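You operate a simulated robot arm through the tools that you are given. There is no shell and no other tool.

Carry out the task below with a simulated robot arm. There is one attempt and no reset: what you move stays moved.

TASK
Put the blue jar in the tray of the cream case and latch it again.
Fine: lid shut, both levers upright.

It is judged by the outcome, as a careful person would: the job done as asked, and still so three seconds after it is handed in. It fails if anything else is knocked over, pushed out of place, dropped, spilled or broken. A push-on lid holds only when it is set on centred and level and pressed home; a screw cap is set on level and turned clockwise until tight.

THE ROBOT
A 6-joint arm with a two-finger parallel gripper, fixed in place. Base frame: the origin is at the foot of the arm, x ahead of it, y to its left, z up; the work surface is at about z = 0.74. Units: m, degrees, N and s.
With the tool pointing down near the work surface it reaches from about 0.16 to 0.74 m from the base axis. Its first joint turns from -166.0 to 166.0 degrees. Payload 3.91 kg.
Tool frame: the origin (TCP) lies between the finger pads and is the grasp point; the fingertips stand 0.03 m ahead of it; z points along the fingers, y is the line along which they close. Largest opening 0.11 m; finger width 0.02, thickness 0.01; the body of the gripper, 0.048 by 0.112 m, starts 0.055 m behind the TCP.
Orientation is that of the tool frame in the base frame, as a unit quaternion [x, y, z, w]. With the fingers straight down and closing along the base's y, the tool's x points along the base's -x, its y along +y and its z along -z.

THE INTERFACE
- The arm moves only by the tool step_arm. Its arguments are lists of equal length, an entry for each row: "travel": the shift along the base's x, y, z in cm, a list of three; "turn": the turn, a rotation vector about the base's x, y, z in degrees, a list of three; "claw": the finger opening in cm, from 0 to 11. In form: {"travel": [[tx, ty, tz], ...], "turn": [[ax, ay, az], ...], "claw": [claw, ...]}. A call has 1 to 20 rows; each row is the pose to reach, as a shift and turn from the pose commanded when the call began. A row lasts 0.2 s, in which the tool goes at most 0.05 m and 8.6 degrees; a call with a longer step from one row to the next is refused whole, and so is a gripper value outside its range. A pose out of reach is approached as far as the arm can. The call stops where the force on the tool passes 50 N (or 10 N more than at its start, if that is more) or the arm is blocked; 0.2 s more then pass. The fingers move at their own pace (about 0.045 m/s each) and stop on an object; they squeeze with about 22 N. The grip force told is the motor's: it shows also when the fingers shut on nothing. Time passes only in rows, and 0.2 s behind the last, so rows that repeat a pose let the fingers close. The reply holds the time, the measured pose of the TCP, the force on the tool along the base axes, the opening and the grip force, in the units named above and with some noise, with the torque about the TCP (base axes, N m) and any sound that the robot's microphone picked up.
- Cameras (640 x 400 px; columns grow to the right, rows downward): "scene" is fixed at [0.3984, -0.5005, 1.603]; the picture's right is [0.99, 0.11, 0.00], its down [0.07, -0.60, -0.80] and it looks along [-0.09, 0.79, -0.61] (base axes); focal length 333 px, centre (320, 200). "wrist" rides on the gripper at [0.071, 0.022, -0.107] in the tool frame; the picture's right is [-0.29, 0.96, 0.00], its down [-0.76, -0.23, -0.61] and it looks along [-0.58, -0.18, 0.79] (tool axes); focal length 243 px, centre (320, 200). There is no depth. A picture from a camera that has moved, and an enlarged one, comes with that camera's place and axes in the base frame and with its lens.
- get_image(camera): a new picture of that camera. No time passes.
- raise_lower(by): slides the trunk up (or, below 0, down) by that many m; the arm rides with it, the base frame stays. It gives what a move gives, with no picture.
- zoom(camera, box): a new picture of the part [left, top, right, bottom] of that camera's present view, enlarged. No time passes.
- sign_off(): hands the job in; it is judged then, once.

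Nothing tells you positions but the pictures and the camera data. Unless the task says otherwise, let go and move clear before handing in.

The tools are called after ">>>" as a command line: name --argument value ..., lists and objects as JSON in quotes. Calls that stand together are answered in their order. step_arm: Moves the arm, as the interface text tells. Its arguments: {"type":"object","properties":{"travel":{"type":"array","items":{"type":"array","items":{"type":"number"}}},"turn":{"type":"array","items":{"type":"array","items":{"type":"number"}}},"claw":{"type":"array","items":{"type":"number"}}},"required":["travel","turn","claw"]} The other tools are called the same way: raise_lower (by) slides the trunk up or down; get_image (camera) takes a picture; zoom (camera, box) takes an enlarged picture of a part of a camera's view; sign_off () hands the job in.

At the start:

```text
t: 0.0
tool_pos: [0.1208, 0.3608, 1.2241]
orientation: [0.001, 1.0, 0.0, 0.0]
contact_force: [0.4, -0.3, 0.1]
torque: [0.03, 0.01, 0.01]
grip_width: 0.11
grip_force: 0.0
trunk travel left (down, up): [-0.5, 0.09]
```

scene: 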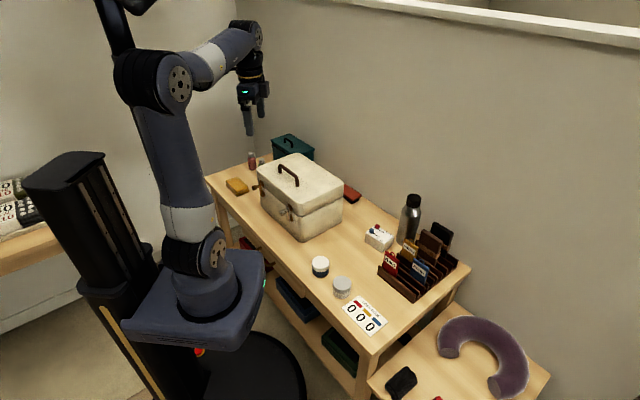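
wrist: 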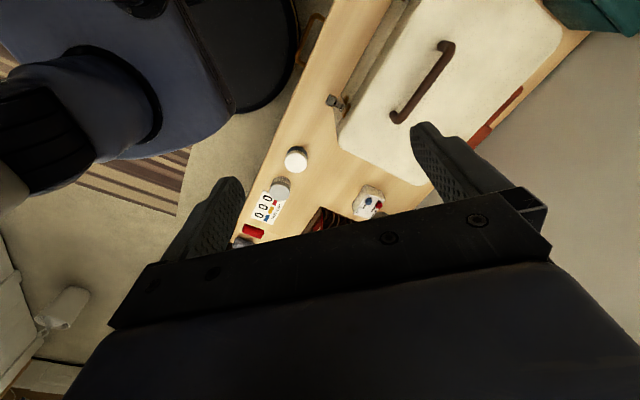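

I see a workbench with a cream case (a lidded box with a handle), two small jars in front of it (one with blue, one greyish), and other items. I'll zoom in to identify the jar and the latches.

>>> zoom --camera "scene" --box '[240, 130, 370, 250]'

>>> zoom --camera "scene" --box '[290, 230, 400, 340]'

>>> zoom --camera "wrist" --box '[240, 0, 560, 240]'

```text
3.33 times, centred on (305, 190) of scene
camera zoom: at [0.3984, -0.5005, 1.603], right [0.99, 0.11, 0.0], down [0.07, -0.6, -0.8], along [-0.09, 0.79, -0.61], focal length 1111 px, centre (370, 233)
```

zoom: 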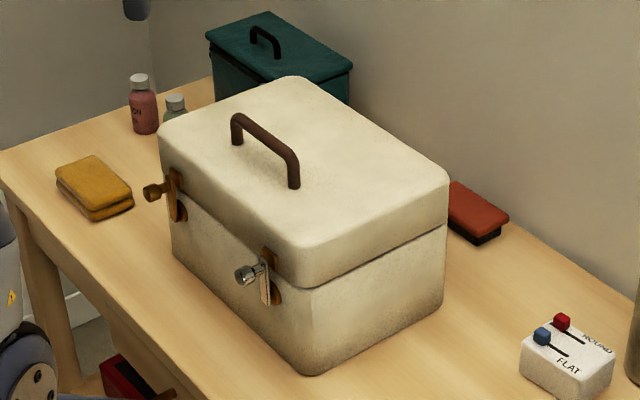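

```text
3.64 times, centred on (345, 285) of scene
camera zoom: at [0.3984, -0.5005, 1.603], right [0.99, 0.11, 0.0], down [0.07, -0.6, -0.8], along [-0.09, 0.79, -0.61], focal length 1212 px, centre (229, -109)
```

zoom: 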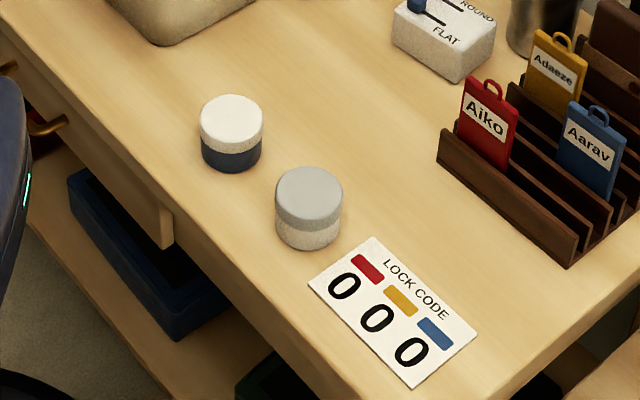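

```text
1.67 times, centred on (400, 120) of wrist
camera zoom: at [0.0487, 0.383, 1.3319], right [0.29, 0.96, 0.0], down [0.76, -0.23, 0.61], along [0.58, -0.18, -0.79], focal length 404 px, centre (187, 333)
```

zoom: 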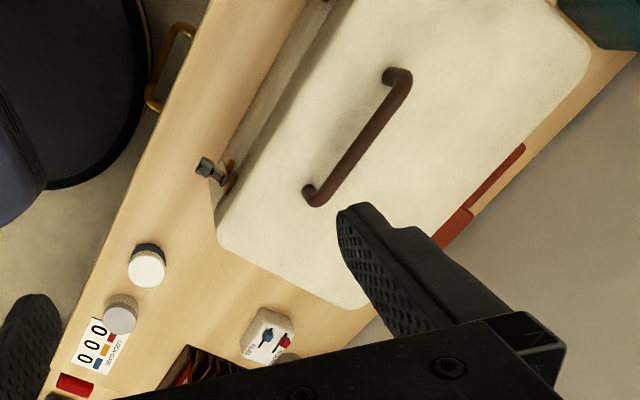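

The cream case has two front latches with knobbed levers, and the blue-bodied, white-lidded jar is near (0.32, 0.23). I'll zoom in more on the latches and the jar.

>>> zoom --camera "scene" --box '[262, 175, 312, 225]'

>>> zoom --camera "scene" --box '[300, 245, 340, 285]'

>>> zoom --camera "wrist" --box '[300, 60, 400, 130]'

```text
8.00 times, centred on (287, 200) of scene
camera zoom: at [0.3984, -0.5005, 1.603], right [0.99, 0.11, 0.0], down [0.07, -0.6, -0.8], along [-0.09, 0.79, -0.61], focal length 2666 px, centre (584, 200)
```

zoom: 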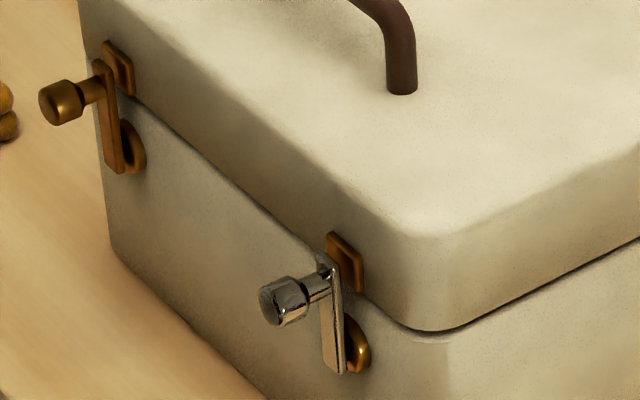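

```text
10.00 times, centred on (320, 265) of scene
camera zoom: at [0.3984, -0.5005, 1.603], right [0.99, 0.11, 0.0], down [0.07, -0.6, -0.8], along [-0.09, 0.79, -0.61], focal length 3332 px, centre (320, -450)
```

zoom: 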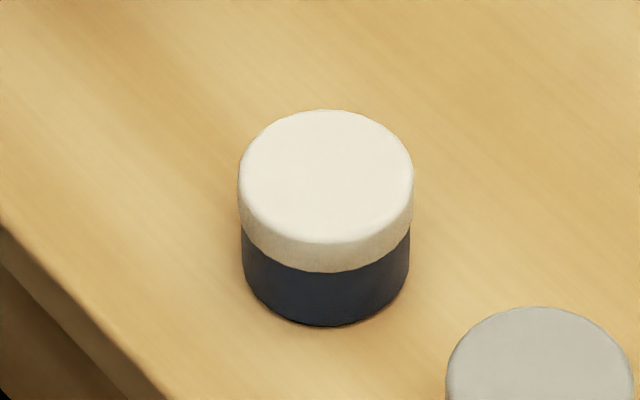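

```text
5.71 times, centred on (350, 95) of wrist
camera zoom: at [0.0487, 0.383, 1.3319], right [0.29, 0.96, 0.0], down [0.76, -0.23, 0.61], along [0.58, -0.18, -0.79], focal length 1386 px, centre (149, 800)
```

zoom: 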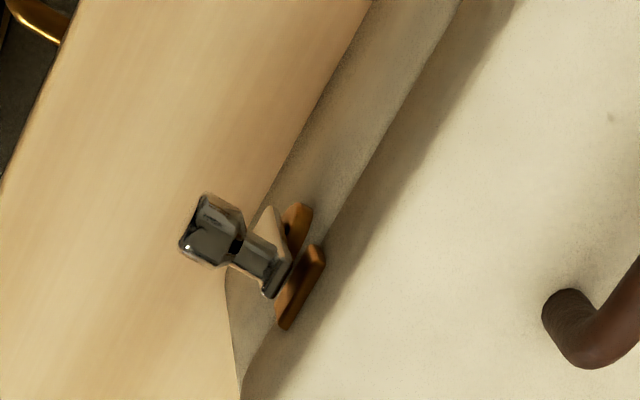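

The levers look upright and latched now: each pivots on a boss on the body, crosses in front of a keeper on the lid, and has a knob pointing towards the robot. I'll turn the gripper to face the case front and bring the wrist camera in for a better look.

>>> step_arm --travel '[[-1.2, -0.3, -2], [-2.4, -0.6, -4], [-3.6, -0.9, -6], [-4.8, -1.2, -8], [-6, -1.5, -10], [-7.2, -1.8, -12], [-8.6, -2, -14]]' --turn '[[0, 0, 7], [0, 0, 14], [0, 0, 21], [0, 0, 28], [0, 0, 35], [0, 0, 41], [0, 0, 47]]' --claw '[11, 11, 11, 11, 11, 11, 11]'

```text
t: 1.6
tool_pos: [0.0345, 0.3403, 1.084]
orientation: [-0.399, 0.917, 0.001, 0.0]
contact_force: [1.0, 0.1, 0.9]
torque: [-0.02, -0.03, -0.01]
grip_width: 0.11
grip_force: 0.1
trunk travel left (down, up): [-0.5, 0.09]
```

>>> get_image --camera "wrist"

>>> get_image --camera "scene"

```text
taken
camera wrist: at [-0.0312, 0.303, 1.191], right [-0.5, 0.86, 0.0], down [0.69, 0.4, 0.61], along [0.53, 0.31, -0.79], focal length 243 px, centre (320, 200)
```

wrist: 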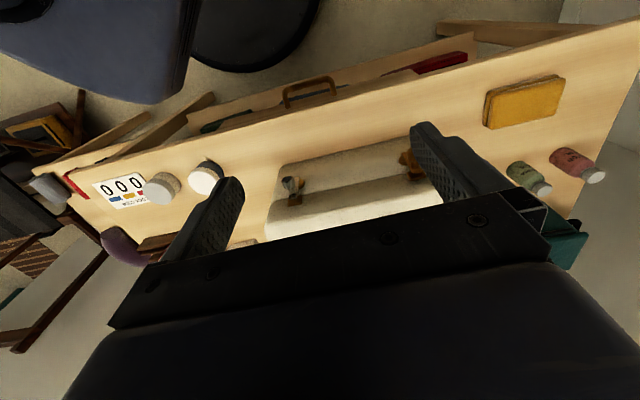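

```text
taken
```

scene: 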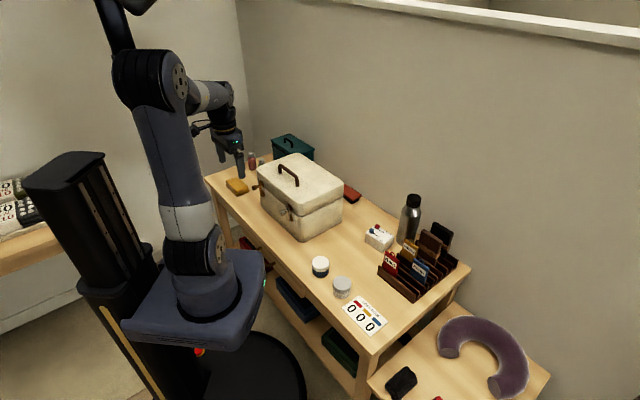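

>>> step_arm --travel '[[-0.5, -0.5, -2], [-1, -1, -4], [-1.5, -1.5, -6.5], [-2, -2, -9], [-2.5, -2.5, -11], [-2.5, -2.5, -13]]' --turn '[[5.1, -4.8, 0], [10.2, -9.6, 0], [15.3, -14.3, 0], [20.4, -19.1, 0], [25.5, -23.9, 0], [30.6, -28.7, 0]]' --claw '[11, 11, 11, 11, 11, 11]'

>>> get_image --camera "wrist"

>>> get_image --camera "scene"

```text
t: 2.9
tool_pos: [0.0673, 0.3275, 0.9793]
orientation: [-0.288, 0.907, 0.109, 0.288]
contact_force: [-0.3, -0.6, -0.1]
torque: [0.0, 0.0, -0.01]
grip_width: 0.11
grip_force: 0.0
trunk travel left (down, up): [-0.5, 0.09]
stopped in row 6: the arm was blocked; the commanded pose is now the measured one
```

```text
taken
camera wrist: at [-0.044, 0.2732, 1.0267], right [-0.37, 0.91, 0.2], down [0.36, -0.06, 0.93], along [0.86, 0.41, -0.31], focal length 243 px, centre (320, 200)
```

wrist: 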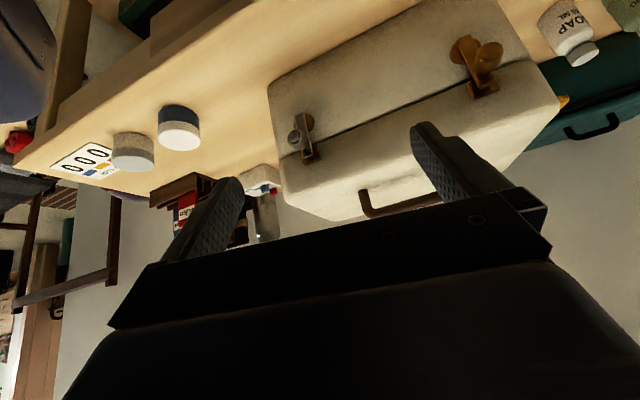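

```text
taken
```

scene: 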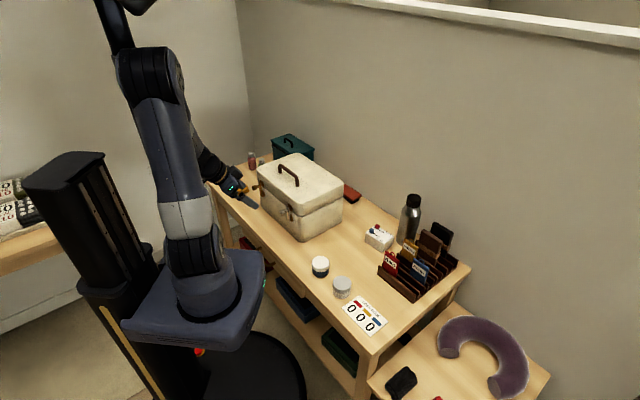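

The arm reached its limit in that tilted pose, but the view is already useful. I'll zoom in on the latches (this picture is upside down).

>>> zoom --camera "wrist" --box '[265, 95, 345, 175]'

>>> zoom --camera "wrist" --box '[435, 20, 535, 110]'

>>> zoom --camera "wrist" --box '[250, 0, 570, 230]'

```text
5.00 times, centred on (305, 135) of wrist
camera zoom: at [-0.044, 0.2732, 1.0267], right [-0.37, 0.91, 0.2], down [0.36, -0.06, 0.93], along [0.86, 0.41, -0.31], focal length 1213 px, centre (395, 525)
```

zoom: 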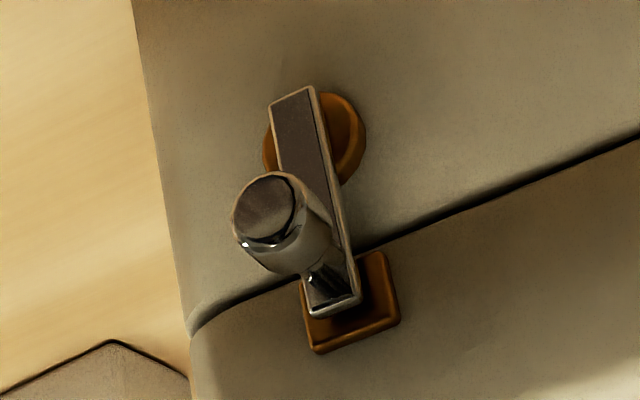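

```text
4.44 times, centred on (485, 65) of wrist
camera zoom: at [-0.044, 0.2732, 1.0267], right [-0.37, 0.91, 0.2], down [0.36, -0.06, 0.93], along [0.86, 0.41, -0.31], focal length 1078 px, centre (-413, 800)
```

zoom: 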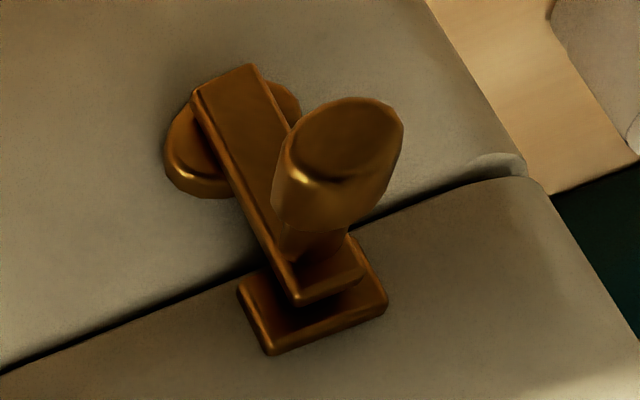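

```text
1.74 times, centred on (410, 115) of wrist
camera zoom: at [-0.044, 0.2732, 1.0267], right [-0.37, 0.91, 0.2], down [0.36, -0.06, 0.93], along [0.86, 0.41, -0.31], focal length 422 px, centre (164, 348)
```

zoom: 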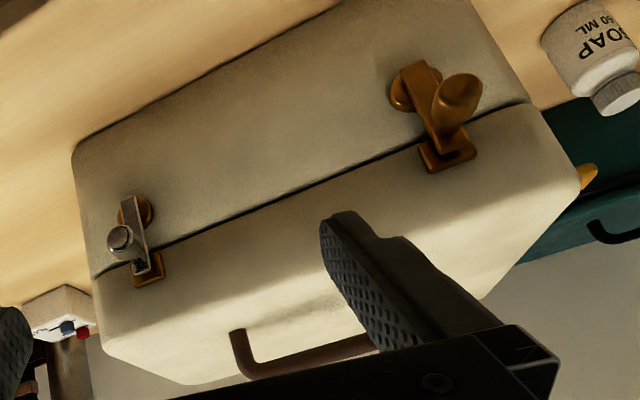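

Both levers are upright and latched, with pivots at about z 0.83 and knobs about 4.4 cm above them. The case front face runs at roughly −45°. I'll straighten the tool to point down with yaw 45° and hover above the steel knob.

>>> step_arm --travel '[[0, 0, 2], [1.5, 0.5, 4], [3.5, 1.2, 5], [6, 2, 5], [8, 2.7, 5], [10.2, 3.3, 5], [10.2, 3.3, 3]]' --turn '[[-4.1, 4.35, 1.57], [-8.2, 8.7, 3.13], [-12.3, 13.05, 4.7], [-16.4, 17.4, 6.27], [-20.5, 21.75, 7.83], [-24.6, 26.1, 9.4], [-24.6, 26.1, 9.4]]' --claw '[11, 10, 9, 8, 7, 6, 6]'

>>> get_image --camera "wrist"

>>> get_image --camera "scene"

```text
t: 4.5
tool_pos: [0.1699, 0.3593, 1.0097]
orientation: [-0.382, 0.924, 0.0, 0.0]
contact_force: [0.2, 0.8, 0.2]
torque: [0.02, -0.02, -0.03]
grip_width: 0.0602
grip_force: 0.0
trunk travel left (down, up): [-0.5, 0.09]
```

```text
taken
camera wrist: at [0.1026, 0.3261, 1.1182], right [-0.47, 0.88, 0.0], down [0.7, 0.37, 0.61], along [0.54, 0.29, -0.79], focal length 243 px, centre (320, 200)
```

wrist: 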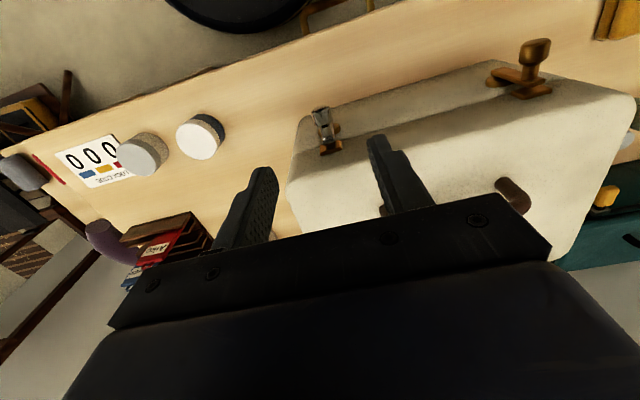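

```text
taken
```

scene: 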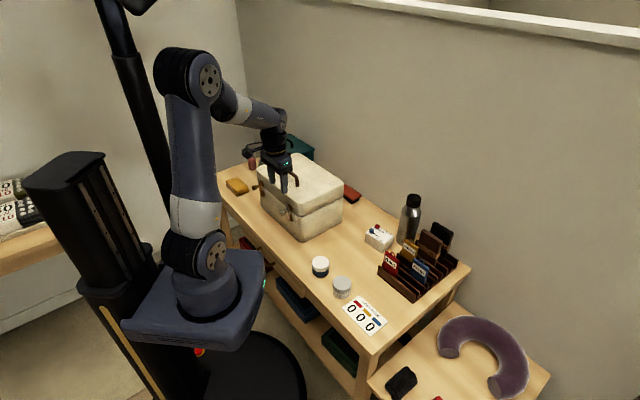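

>>> zoom --camera "wrist" --box '[290, 90, 370, 160]'

>>> zoom --camera "wrist" --box '[470, 30, 570, 110]'

>>> zoom --camera "scene" --box '[250, 140, 340, 230]'

```text
5.71 times, centred on (330, 125) of wrist
camera zoom: at [0.1026, 0.3261, 1.1182], right [-0.47, 0.88, 0.0], down [0.7, 0.37, 0.61], along [0.54, 0.29, -0.79], focal length 1386 px, centre (263, 629)
```

zoom: 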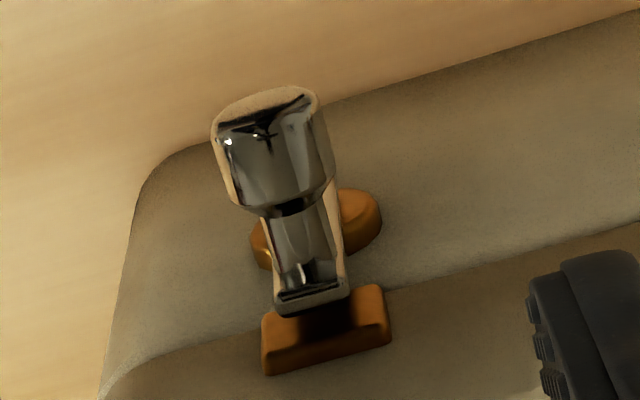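

```text
5.00 times, centred on (520, 70) of wrist
camera zoom: at [0.1026, 0.3261, 1.1182], right [-0.47, 0.88, 0.0], down [0.7, 0.37, 0.61], along [0.54, 0.29, -0.79], focal length 1213 px, centre (-680, 850)
```

zoom: 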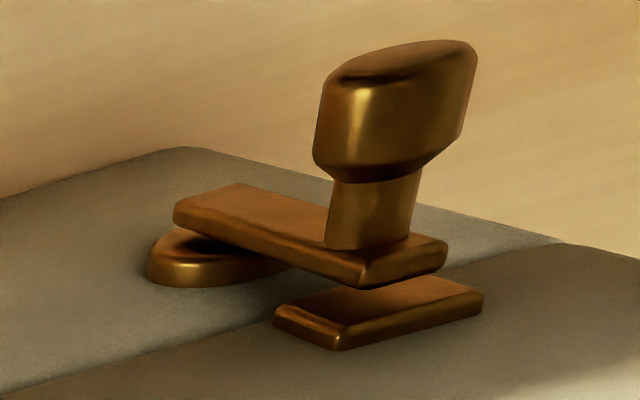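

```text
4.44 times, centred on (295, 185) of scene
camera zoom: at [0.3984, -0.5005, 1.603], right [0.99, 0.11, 0.0], down [0.07, -0.6, -0.8], along [-0.09, 0.79, -0.61], focal length 1481 px, centre (431, 267)
```

zoom: 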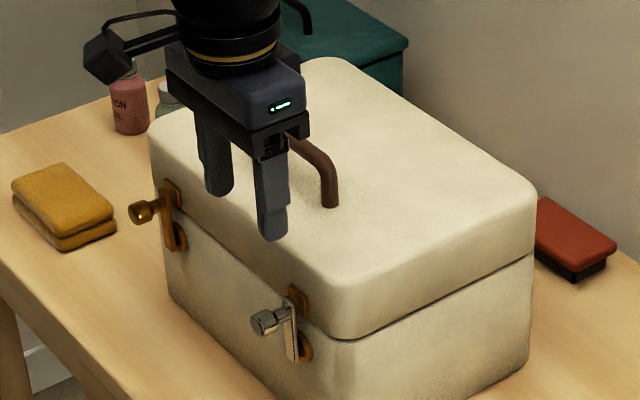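

The steel knob head is centred near (0.172, 0.365, 0.875). I'll lower the open fingers around it.

>>> step_arm --travel '[[0.23, 0.59, -3], [0.23, 0.59, -6], [0.23, 0.59, -9], [0.23, 0.59, -11.5], [0.23, 0.59, -13.3]]' --turn '[[0, 0, 0], [0, 0, 0], [0, 0, 0], [0, 0, 0], [0, 0, 0]]' --claw '[5, 5, 5, 5, 5]'

>>> get_image --camera "wrist"

>>> zoom --camera "scene" --box '[250, 160, 330, 240]'

```text
t: 5.7
tool_pos: [0.1719, 0.3658, 0.8768]
orientation: [-0.383, 0.924, 0.0, 0.0]
contact_force: [-1.3, -0.4, 0.2]
torque: [0.0, 0.0, 0.01]
grip_width: 0.0501
grip_force: 0.1
trunk travel left (down, up): [-0.5, 0.09]
```

```text
taken
camera wrist: at [0.1042, 0.3314, 0.9841], right [-0.47, 0.88, 0.0], down [0.7, 0.37, 0.61], along [0.54, 0.29, -0.79], focal length 243 px, centre (320, 200)
```

wrist: 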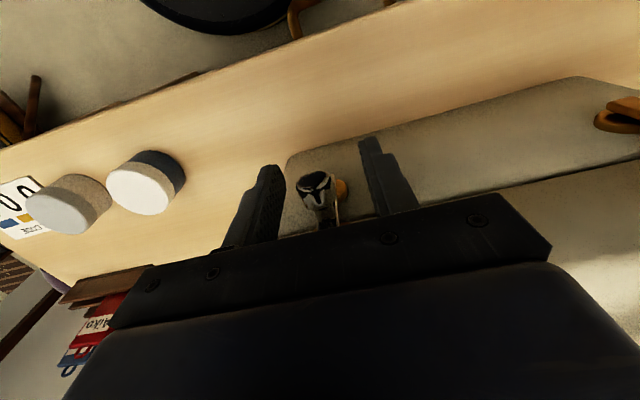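

```text
5.00 times, centred on (290, 200) of scene
camera zoom: at [0.3984, -0.5005, 1.603], right [0.99, 0.11, 0.0], down [0.07, -0.6, -0.8], along [-0.09, 0.79, -0.61], focal length 1666 px, centre (470, 200)
```

zoom: 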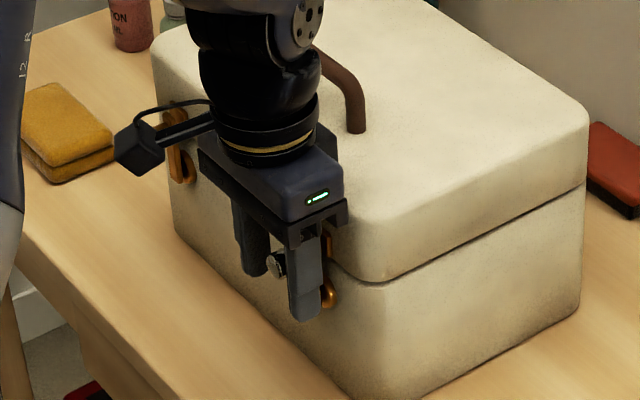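

The knob sits between the fingers. I'll close on it gently.

>>> step_arm --travel '[[0, 0, 0], [0, 0, 0], [0, 0, 0], [0, 0, 0]]' --turn '[[0, 0, 0], [0, 0, 0], [0, 0, 0], [0, 0, 0]]' --claw '[3, 2, 1, 0.5]'

>>> zoom --camera "wrist" --box '[230, 120, 430, 245]'

```text
t: 6.7
tool_pos: [0.1718, 0.3639, 0.8766]
orientation: [-0.383, 0.924, -0.001, -0.001]
contact_force: [5.5, -8.2, -0.1]
torque: [-0.17, 0.09, -0.17]
grip_width: 0.0194
grip_force: 21.8
trunk travel left (down, up): [-0.5, 0.09]
```

```text
3.20 times, centred on (330, 182) of wrist
camera zoom: at [0.1044, 0.3302, 0.9844], right [-0.47, 0.88, 0.0], down [0.7, 0.38, 0.61], along [0.54, 0.29, -0.79], focal length 776 px, centre (288, 256)
```

zoom: 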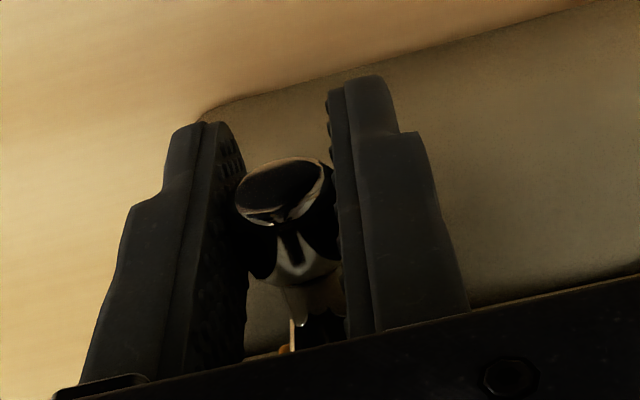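

I have the steel knob gripped (1.9 cm wide). I'll test turning the lever gently to the right (+u), watching the force.

>>> step_arm --travel '[[0.2, -0.2, -0.01], [0.4, -0.4, -0.03], [0.57, -0.57, -0.07]]' --turn '[[0, 0, 0], [0, 0, 0], [0, 0, 0]]' --claw '[0.5, 0.5, 0.5]'

>>> zoom --camera "wrist" --box '[230, 120, 430, 245]'

```text
t: 7.5
tool_pos: [0.1765, 0.3614, 0.8764]
orientation: [-0.382, 0.924, 0.001, 0.001]
contact_force: [-1.9, 7.0, -0.4]
torque: [0.14, 0.16, 0.02]
grip_width: 0.0191
grip_force: 22.2
trunk travel left (down, up): [-0.5, 0.09]
```

```text
3.20 times, centred on (330, 182) of wrist
camera zoom: at [0.1095, 0.327, 0.9846], right [-0.47, 0.88, 0.0], down [0.7, 0.37, 0.61], along [0.54, 0.29, -0.79], focal length 776 px, centre (288, 256)
```

zoom: 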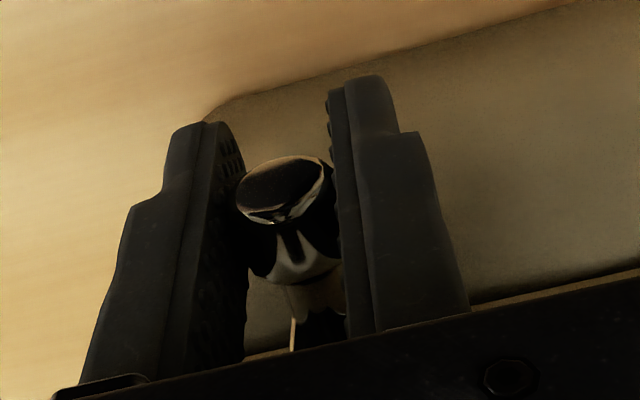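

The lever is yielding to the right with about 6 N of friction. I'll continue along its arc.

>>> step_arm --travel '[[0.34, -0.34, -0.08], [0.59, -0.59, -0.19], [0.84, -0.84, -0.34], [1.07, -1.07, -0.51], [1.31, -1.31, -0.72]]' --turn '[[0, 0, 0], [0, 0, 0], [0, 0, 0], [0, 0, 0], [0, 0, 0]]' --claw '[0.5, 0.5, 0.5, 0.5, 0.5]'

>>> zoom --camera "wrist" --box '[230, 120, 430, 245]'

>>> zoom --camera "scene" --box '[260, 170, 320, 230]'

```text
t: 8.7
tool_pos: [0.1902, 0.3487, 0.8693]
orientation: [-0.382, 0.924, 0.0, 0.001]
contact_force: [0.2, 9.4, 3.5]
torque: [0.23, 0.18, 0.03]
grip_width: 0.0193
grip_force: 21.4
trunk travel left (down, up): [-0.5, 0.09]
```

```text
3.20 times, centred on (330, 182) of wrist
camera zoom: at [0.1223, 0.3134, 0.9763], right [-0.47, 0.88, 0.0], down [0.7, 0.37, 0.61], along [0.54, 0.29, -0.79], focal length 776 px, centre (288, 256)
```

zoom: 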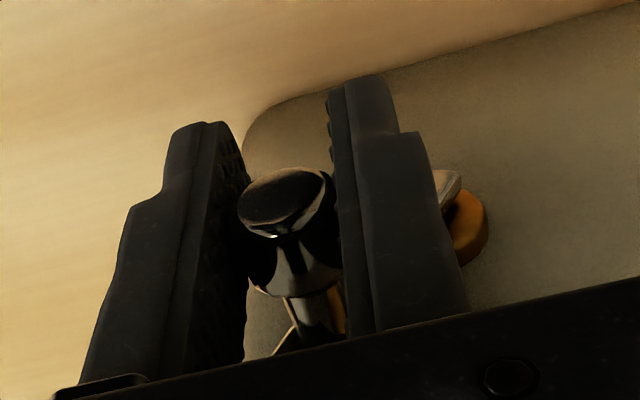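

```text
6.67 times, centred on (290, 200) of scene
camera zoom: at [0.3984, -0.5005, 1.603], right [0.99, 0.11, 0.0], down [0.07, -0.6, -0.8], along [-0.09, 0.79, -0.61], focal length 2222 px, centre (520, 200)
```

zoom: 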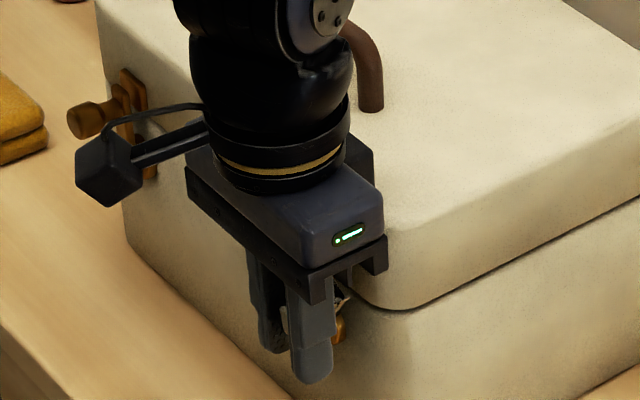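

>>> step_arm --travel '[[0.2, -0.2, -0.2], [0.41, -0.41, -0.48], [0.59, -0.59, -0.76], [0.75, -0.75, -1.06], [0.9, -0.9, -1.38], [1.02, -1.02, -1.72], [1.12, -1.12, -2.07], [1.2, -1.2, -2.43]]' --turn '[[0, 0, 0], [0, 0, 0], [0, 0, 0], [0, 0, 0], [0, 0, 0], [0, 0, 0], [0, 0, 0], [0, 0, 0]]' --claw '[0.5, 0.5, 0.5, 0.5, 0.5, 0.5, 0.5, 0.5]'

>>> zoom --camera "wrist" --box '[230, 120, 430, 245]'

```text
t: 9.6
tool_pos: [0.1934, 0.3436, 0.8648]
orientation: [-0.385, 0.923, 0.004, 0.004]
contact_force: [-18.3, 1.5, 27.0]
torque: [-0.37, -0.95, 0.49]
grip_width: 0.0192
grip_force: 22.4
trunk travel left (down, up): [-0.5, 0.09]
stopped in row 4: the force on the tool passed its limit at 55 N (the readings are from after the stop); the commanded pose is now the measured one
```

```text
3.20 times, centred on (330, 182) of wrist
camera zoom: at [0.1256, 0.3082, 0.9717], right [-0.48, 0.88, 0.01], down [0.69, 0.37, 0.62], along [0.54, 0.3, -0.79], focal length 776 px, centre (288, 256)
```

zoom: 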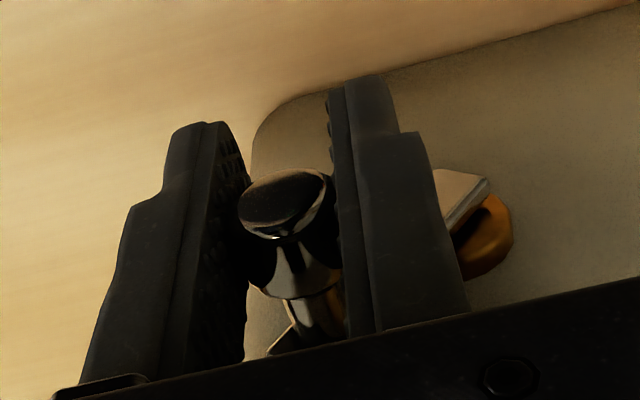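

The lever turned about 42° and then resisted with 55 N. I'll look closely before doing anything more.

>>> zoom --camera "scene" --box '[275, 190, 315, 230]'

>>> get_image --camera "wrist"

```text
10.00 times, centred on (295, 210) of scene
camera zoom: at [0.3984, -0.5005, 1.603], right [0.99, 0.11, 0.0], down [0.07, -0.6, -0.8], along [-0.09, 0.79, -0.61], focal length 3332 px, centre (570, 100)
```

zoom: 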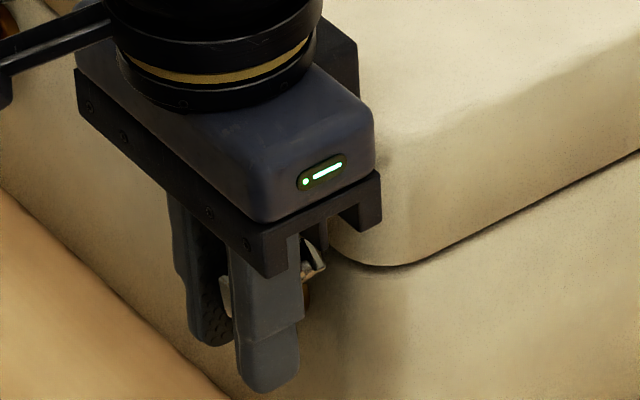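

```text
taken
camera wrist: at [0.1256, 0.3082, 0.9717], right [-0.48, 0.88, 0.01], down [0.69, 0.37, 0.62], along [0.54, 0.3, -0.79], focal length 243 px, centre (320, 200)
```

wrist: 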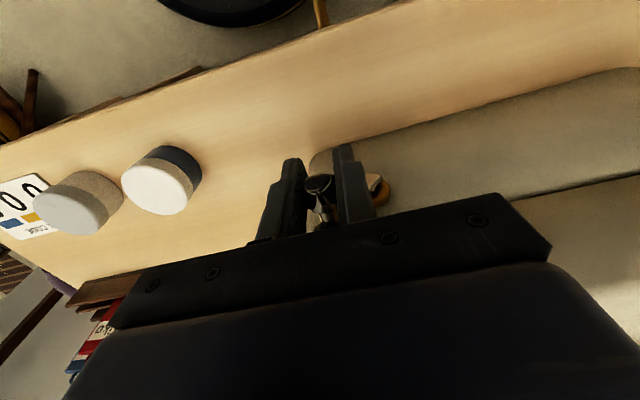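

The stop coincides with the gripper body reaching the height of the lid's top edge, so the body may be touching the lid. I'll open the fingers, ease off, and lean the gripper body away from the case before going further.

>>> step_arm --travel '[[0, 0, 0.1], [0, 0, 0.3], [-0.3, -0.3, 0.4], [-0.3, -0.3, 0.4], [-0.3, -0.3, 0.4]]' --turn '[[0, 0, 0], [0, 0, 0], [3.5, -3.5, 0], [7, -7, 0], [10.6, -10.6, 0]]' --claw '[3, 4, 4, 4, 4]'

>>> get_image --camera "wrist"

>>> zoom --camera "scene" --box '[265, 180, 325, 240]'

```text
t: 10.8
tool_pos: [0.192, 0.3422, 0.8677]
orientation: [-0.379, 0.915, 0.053, 0.124]
contact_force: [-0.8, -0.1, -0.4]
torque: [0.0, -0.01, -0.02]
grip_width: 0.04
grip_force: 0.0
trunk travel left (down, up): [-0.5, 0.09]
```

```text
taken
camera wrist: at [0.1078, 0.2878, 0.9516], right [-0.48, 0.87, 0.08], down [0.57, 0.24, 0.79], along [0.67, 0.43, -0.61], focal length 243 px, centre (320, 200)
```

wrist: 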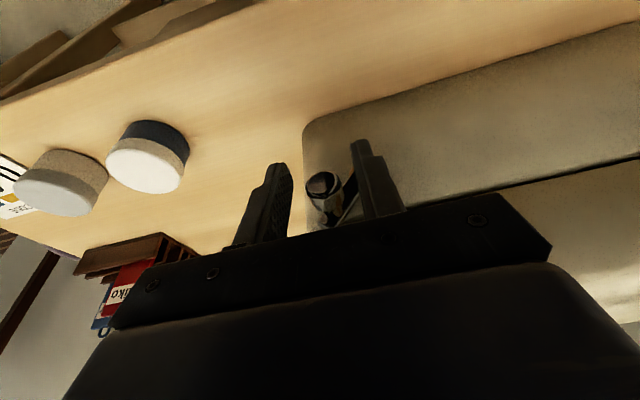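

```text
6.67 times, centred on (295, 210) of scene
camera zoom: at [0.3984, -0.5005, 1.603], right [0.99, 0.11, 0.0], down [0.07, -0.6, -0.8], along [-0.09, 0.79, -0.61], focal length 2222 px, centre (487, 133)
```

zoom: 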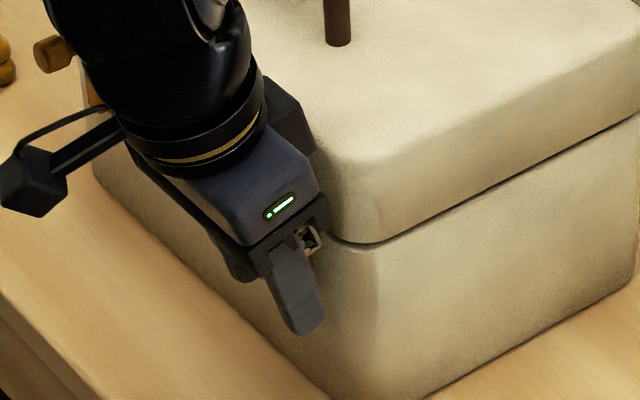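

>>> zoom --camera "wrist" --box '[230, 120, 430, 245]'

```text
3.20 times, centred on (330, 182) of wrist
camera zoom: at [0.1078, 0.2878, 0.9516], right [-0.48, 0.87, 0.08], down [0.57, 0.24, 0.79], along [0.67, 0.43, -0.61], focal length 776 px, centre (288, 256)
```

zoom: 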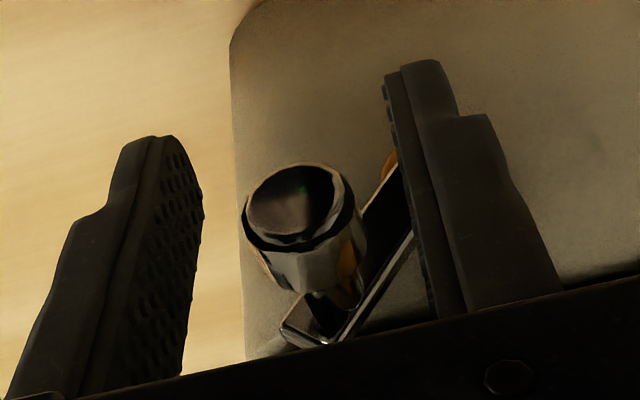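

The lever stays where it is, at about 45°. I'll re-grip the knob with the tilted tool and continue along the arc.

>>> step_arm --travel '[[0, 0, 0], [0, 0, 0], [0, 0, 0], [0.13, -0.13, -0.2], [0.26, -0.26, -0.39], [0.37, -0.37, -0.6], [0.48, -0.48, -0.81]]' --turn '[[0, 0, 0], [0, 0, 0], [0, 0, 0], [0, 0, 0], [0, 0, 0], [0, 0, 0], [0, 0, 0]]' --claw '[2.5, 1, 0.5, 0.5, 0.5, 0.5, 0.5]'

>>> zoom --camera "wrist" --box '[230, 120, 430, 245]'

```text
t: 12.3
tool_pos: [0.198, 0.3369, 0.8588]
orientation: [-0.38, 0.915, 0.053, 0.123]
contact_force: [-1.1, 2.9, 2.8]
torque: [0.09, 0.15, 0.0]
grip_width: 0.0195
grip_force: 21.5
trunk travel left (down, up): [-0.5, 0.09]
```

```text
3.20 times, centred on (330, 182) of wrist
camera zoom: at [0.1124, 0.2833, 0.943], right [-0.48, 0.87, 0.08], down [0.57, 0.24, 0.79], along [0.67, 0.42, -0.61], focal length 776 px, centre (288, 256)
```

zoom: 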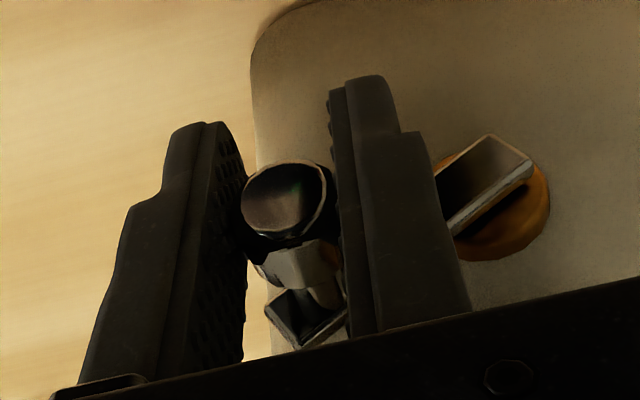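

The force is low now, so the gripper body was indeed what touched the lid. I'll continue to about 85–90°.

>>> step_arm --travel '[[0.1, -0.1, -0.23], [0.18, -0.18, -0.47], [0.26, -0.26, -0.71], [0.33, -0.33, -0.96], [0.39, -0.39, -1.22], [0.43, -0.43, -1.47], [0.46, -0.46, -1.7], [0.48, -0.48, -1.92]]' --turn '[[0, 0, 0], [0, 0, 0], [0, 0, 0], [0, 0, 0], [0, 0, 0], [0, 0, 0], [0, 0, 0], [0, 0, 0]]' --claw '[0.5, 0.5, 0.5, 0.5, 0.5, 0.5, 0.5, 0.5]'

>>> zoom --camera "wrist" --box '[230, 120, 430, 245]'

```text
t: 14.2
tool_pos: [0.2014, 0.3324, 0.842]
orientation: [-0.381, 0.914, 0.054, 0.125]
contact_force: [-10.1, 8.0, 26.0]
torque: [0.21, -0.19, 0.1]
grip_width: 0.0194
grip_force: 21.7
trunk travel left (down, up): [-0.5, 0.09]
```

```text
3.20 times, centred on (330, 182) of wrist
camera zoom: at [0.1161, 0.2782, 0.9248], right [-0.48, 0.87, 0.08], down [0.57, 0.24, 0.79], along [0.67, 0.43, -0.61], focal length 776 px, centre (288, 256)
```

zoom: 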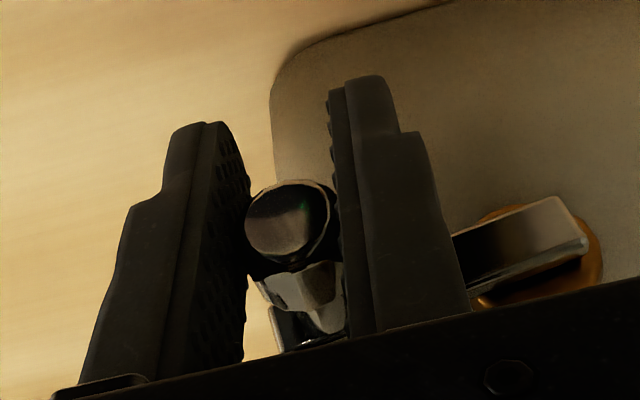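

The lever is at about 80° with resistance rising, probably near its stop. I'll release, back out along the tool axis and check.

>>> step_arm --travel '[[0, 0, 0.2], [0, 0, 0.4], [0, 0, 0.5], [-0.7, -0.7, 3.5], [-1.4, -1.4, 7], [-2.1, -2.1, 10.5], [-2.5, -2.5, 14]]' --turn '[[0, 0, 0], [0, 0, 0], [0, 0, 0], [0, 0, 0], [0, 0, 0], [0, 0, 0], [0, 0, 0]]' --claw '[2.5, 4, 5, 5, 5, 5, 5]'

>>> get_image --camera "wrist"

>>> zoom --camera "scene" --box '[250, 170, 340, 240]'

```text
t: 15.8
tool_pos: [0.1759, 0.3061, 0.9808]
orientation: [-0.382, 0.914, 0.054, 0.124]
contact_force: [-0.3, -0.4, 0.7]
torque: [0.01, -0.04, -0.01]
grip_width: 0.0501
grip_force: 0.0
trunk travel left (down, up): [-0.5, 0.09]
```

```text
taken
camera wrist: at [0.0904, 0.2528, 1.0656], right [-0.48, 0.87, 0.08], down [0.57, 0.24, 0.79], along [0.67, 0.42, -0.61], focal length 243 px, centre (320, 200)
```

wrist: 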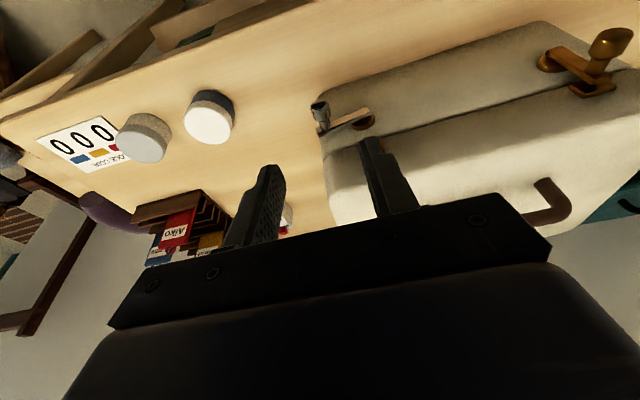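

```text
5.71 times, centred on (295, 205) of scene
camera zoom: at [0.3984, -0.5005, 1.603], right [0.99, 0.11, 0.0], down [0.07, -0.6, -0.8], along [-0.09, 0.79, -0.61], focal length 1904 px, centre (463, 171)
```

zoom: 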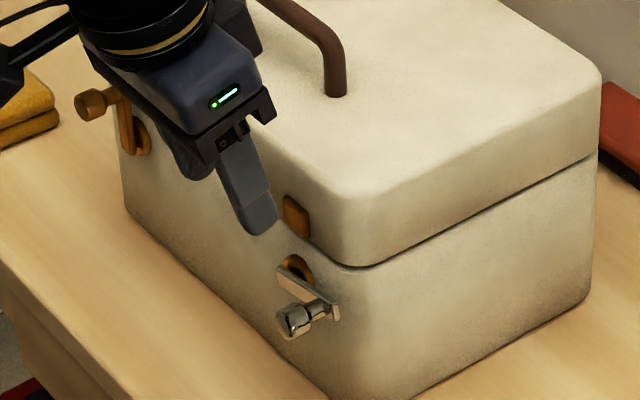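

The steel lever is now lying over to the side (unlatched) and stays there. Next I'll move in front of the brass latch with the same tilted tool.

>>> step_arm --travel '[[-2.6, 2.9, 0.5], [-5.2, 5.8, 1], [-7.8, 8.7, 1], [-10.4, 11.6, 1], [-13.1, 14.6, 0.5], [-15.7, 17.5, 0]]' --turn '[[0, 0, 0], [0, 0, 0], [0, 0, 0], [0, 0, 0], [0, 0, 0], [0, 0, 0]]' --claw '[5, 5, 5, 5, 5, 5]'

>>> get_image --camera "wrist"

>>> zoom --camera "scene" --box '[240, 150, 330, 240]'

```text
t: 17.1
tool_pos: [0.0196, 0.4818, 0.9784]
orientation: [-0.38, 0.915, 0.052, 0.124]
contact_force: [0.1, 0.0, 0.8]
torque: [0.04, 0.01, -0.01]
grip_width: 0.05
grip_force: 0.1
trunk travel left (down, up): [-0.5, 0.09]
```

```text
taken
camera wrist: at [-0.0655, 0.4284, 1.0645], right [-0.48, 0.87, 0.08], down [0.57, 0.24, 0.79], along [0.67, 0.42, -0.61], focal length 243 px, centre (320, 200)
```

wrist: 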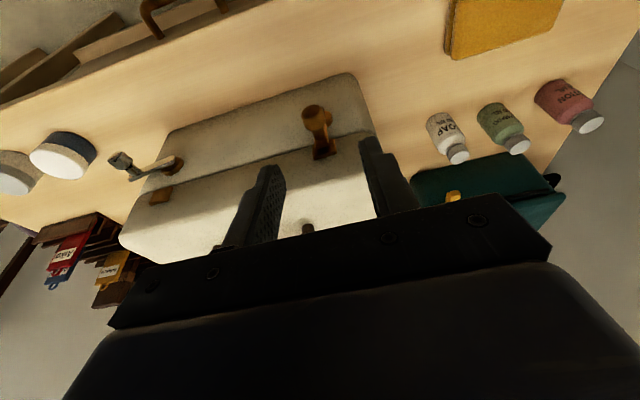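

```text
4.44 times, centred on (285, 195) of scene
camera zoom: at [0.3984, -0.5005, 1.603], right [0.99, 0.11, 0.0], down [0.07, -0.6, -0.8], along [-0.09, 0.79, -0.61], focal length 1481 px, centre (476, 222)
```

zoom: 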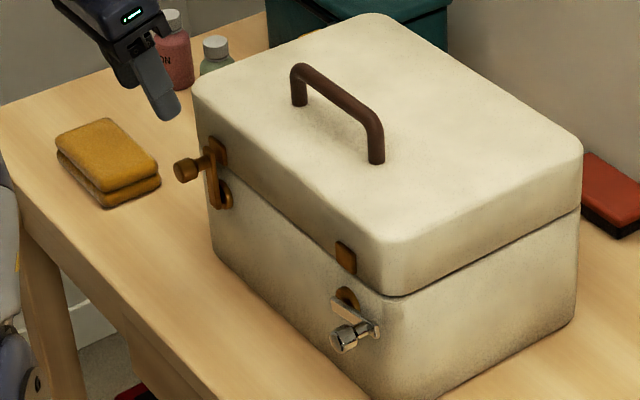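

>>> zoom --camera "wrist" --box '[280, 90, 360, 170]'

>>> zoom --camera "wrist" --box '[90, 130, 210, 220]'

```text
5.00 times, centred on (320, 130) of wrist
camera zoom: at [-0.0655, 0.4284, 1.0645], right [-0.48, 0.87, 0.08], down [0.57, 0.24, 0.79], along [0.67, 0.42, -0.61], focal length 1213 px, centre (320, 550)
```

zoom: 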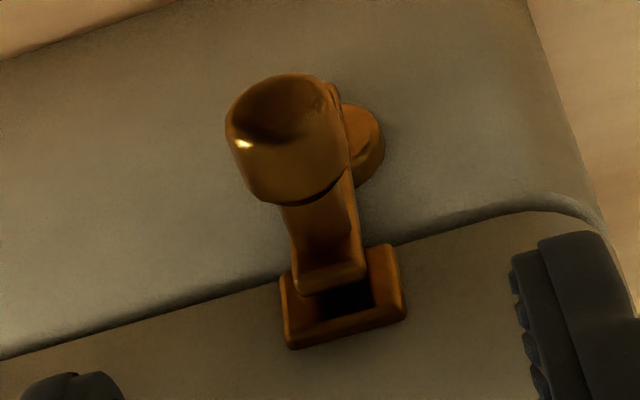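

```text
4.44 times, centred on (150, 175) of wrist
camera zoom: at [-0.0655, 0.4284, 1.0645], right [-0.48, 0.87, 0.08], down [0.57, 0.24, 0.79], along [0.67, 0.42, -0.61], focal length 1078 px, centre (1076, 311)
```

zoom: 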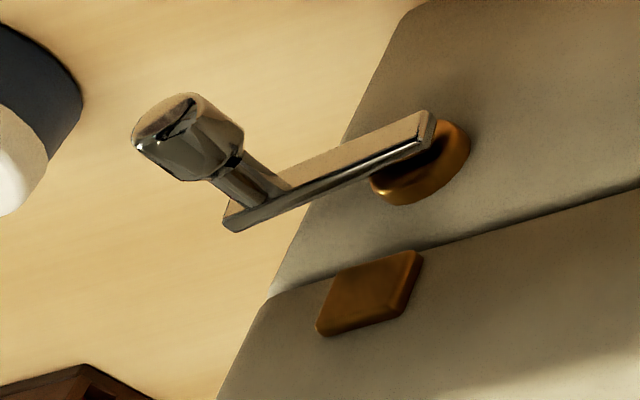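

The brass knob is near (0.040, 0.498, 0.875). I'll slide in around it and close.

>>> step_arm --travel '[[0.6, 0.2, -2.5], [1.0, 0.6, -5], [1.5, 1.1, -7.5], [2.0, 1.6, -10.3], [2.0, 1.6, -10.3]]' --turn '[[0, 0, 0], [0, 0, 0], [0, 0, 0], [0, 0, 0], [0, 0, 0]]' --claw '[5, 5, 5, 5, 5]'

>>> zoom --camera "wrist" --box '[230, 120, 430, 245]'

>>> zoom --camera "scene" --box '[240, 150, 330, 240]'

```text
t: 18.4
tool_pos: [0.0393, 0.4953, 0.876]
orientation: [-0.38, 0.915, 0.052, 0.125]
contact_force: [-0.2, 0.4, -0.3]
torque: [-0.01, -0.02, 0.01]
grip_width: 0.0501
grip_force: 0.0
trunk travel left (down, up): [-0.5, 0.09]
```

```text
3.20 times, centred on (330, 182) of wrist
camera zoom: at [-0.0449, 0.4429, 0.9605], right [-0.48, 0.87, 0.08], down [0.57, 0.24, 0.79], along [0.67, 0.42, -0.61], focal length 776 px, centre (288, 256)
```

zoom: 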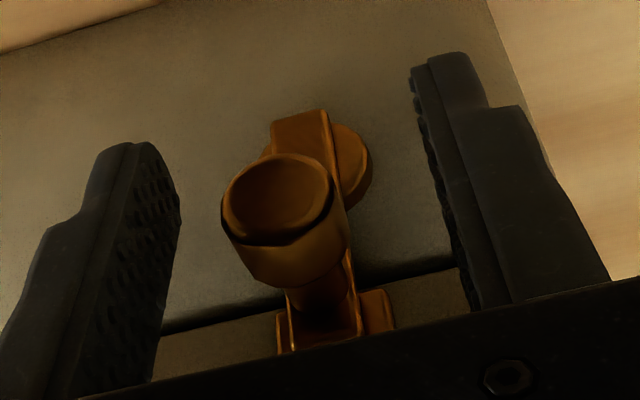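

```text
4.44 times, centred on (285, 195) of scene
camera zoom: at [0.3984, -0.5005, 1.603], right [0.99, 0.11, 0.0], down [0.07, -0.6, -0.8], along [-0.09, 0.79, -0.61], focal length 1481 px, centre (476, 222)
```

zoom: 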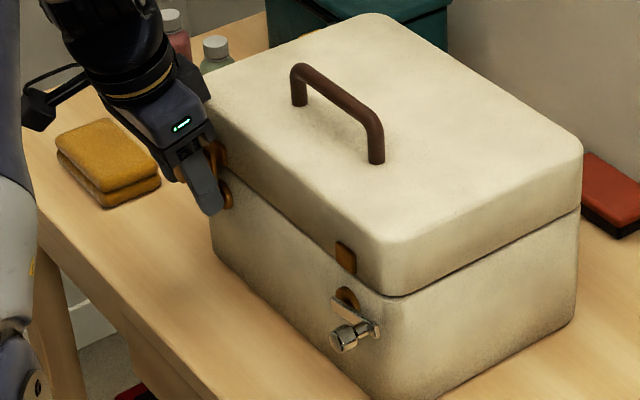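

>>> step_arm --travel '[[0, 0, 0], [0, 0, 0], [0, 0, 0], [0, 0, 0]]' --turn '[[0, 0, 0], [0, 0, 0], [0, 0, 0], [0, 0, 0]]' --claw '[3, 2, 1, 0.5]'

>>> step_arm --travel '[[0.15, -0.15, 0], [0.3, -0.3, -0.02], [0.4, -0.4, -0.03]]' --turn '[[0, 0, 0], [0, 0, 0], [0, 0, 0]]' --claw '[0.5, 0.5, 0.5]'

```text
t: 19.4
tool_pos: [0.0401, 0.4958, 0.8752]
orientation: [-0.38, 0.915, 0.053, 0.125]
contact_force: [-0.1, -0.3, 0.2]
torque: [0.0, -0.02, -0.01]
grip_width: 0.0194
grip_force: 22.3
trunk travel left (down, up): [-0.5, 0.09]
```

```text
t: 20.1
tool_pos: [0.0425, 0.4931, 0.8767]
orientation: [-0.381, 0.915, 0.053, 0.124]
contact_force: [-9.8, 2.7, 0.0]
torque: [0.03, 0.0, 0.06]
grip_width: 0.019
grip_force: 22.0
trunk travel left (down, up): [-0.5, 0.09]
```

>>> step_arm --travel '[[0.2, -0.2, -0.05], [0.4, -0.4, -0.11], [0.65, -0.65, -0.23], [0.9, -0.9, -0.38]]' --turn '[[0, 0, 0], [0, 0, 0], [0, 0, 0], [0, 0, 0]]' --claw '[0.5, 0.5, 0.5, 0.5]'

>>> zoom --camera "wrist" --box '[230, 120, 430, 245]'

```text
t: 21.1
tool_pos: [0.0518, 0.4868, 0.8746]
orientation: [-0.38, 0.915, 0.056, 0.125]
contact_force: [-12.9, 11.3, 26.8]
torque: [0.18, -0.04, 0.1]
grip_width: 0.0197
grip_force: 21.8
trunk travel left (down, up): [-0.5, 0.09]
```

```text
3.20 times, centred on (330, 182) of wrist
camera zoom: at [-0.0333, 0.4316, 0.9587], right [-0.48, 0.87, 0.09], down [0.57, 0.24, 0.79], along [0.67, 0.43, -0.61], focal length 776 px, centre (288, 256)
```

zoom: 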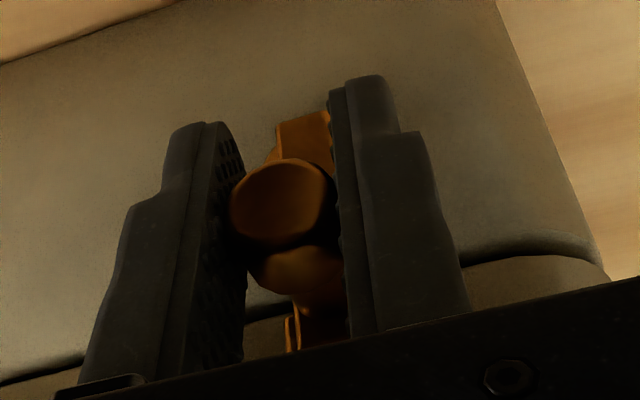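

The force is rising and the lever looks as if it hasn't turned; I need to make sure the case itself isn't being dragged.

>>> zoom --camera "scene" --box '[240, 150, 330, 240]'

>>> get_image --camera "wrist"

```text
4.44 times, centred on (285, 195) of scene
camera zoom: at [0.3984, -0.5005, 1.603], right [0.99, 0.11, 0.0], down [0.07, -0.6, -0.8], along [-0.09, 0.79, -0.61], focal length 1481 px, centre (476, 222)
```

zoom: 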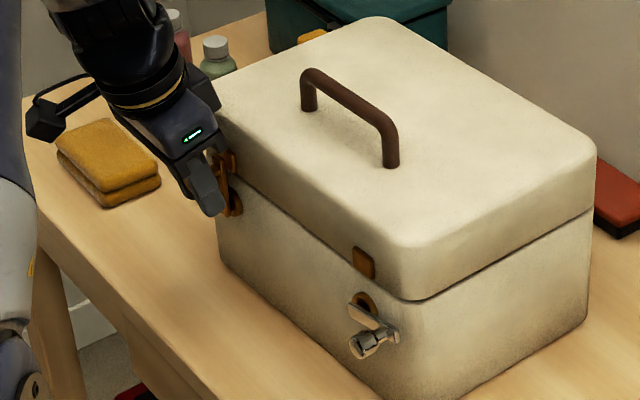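

```text
taken
camera wrist: at [-0.0333, 0.4316, 0.9587], right [-0.48, 0.87, 0.09], down [0.57, 0.24, 0.79], along [0.67, 0.43, -0.61], focal length 243 px, centre (320, 200)
```

wrist: 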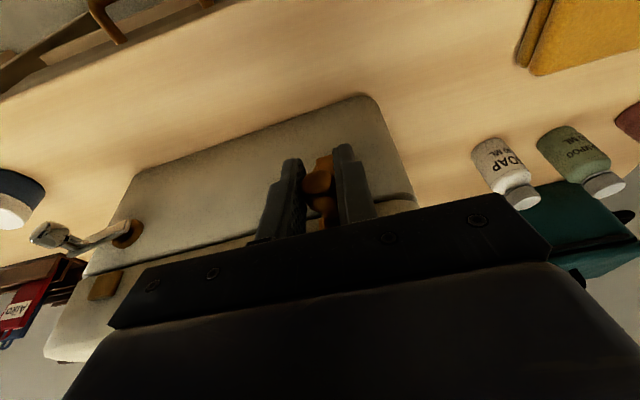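

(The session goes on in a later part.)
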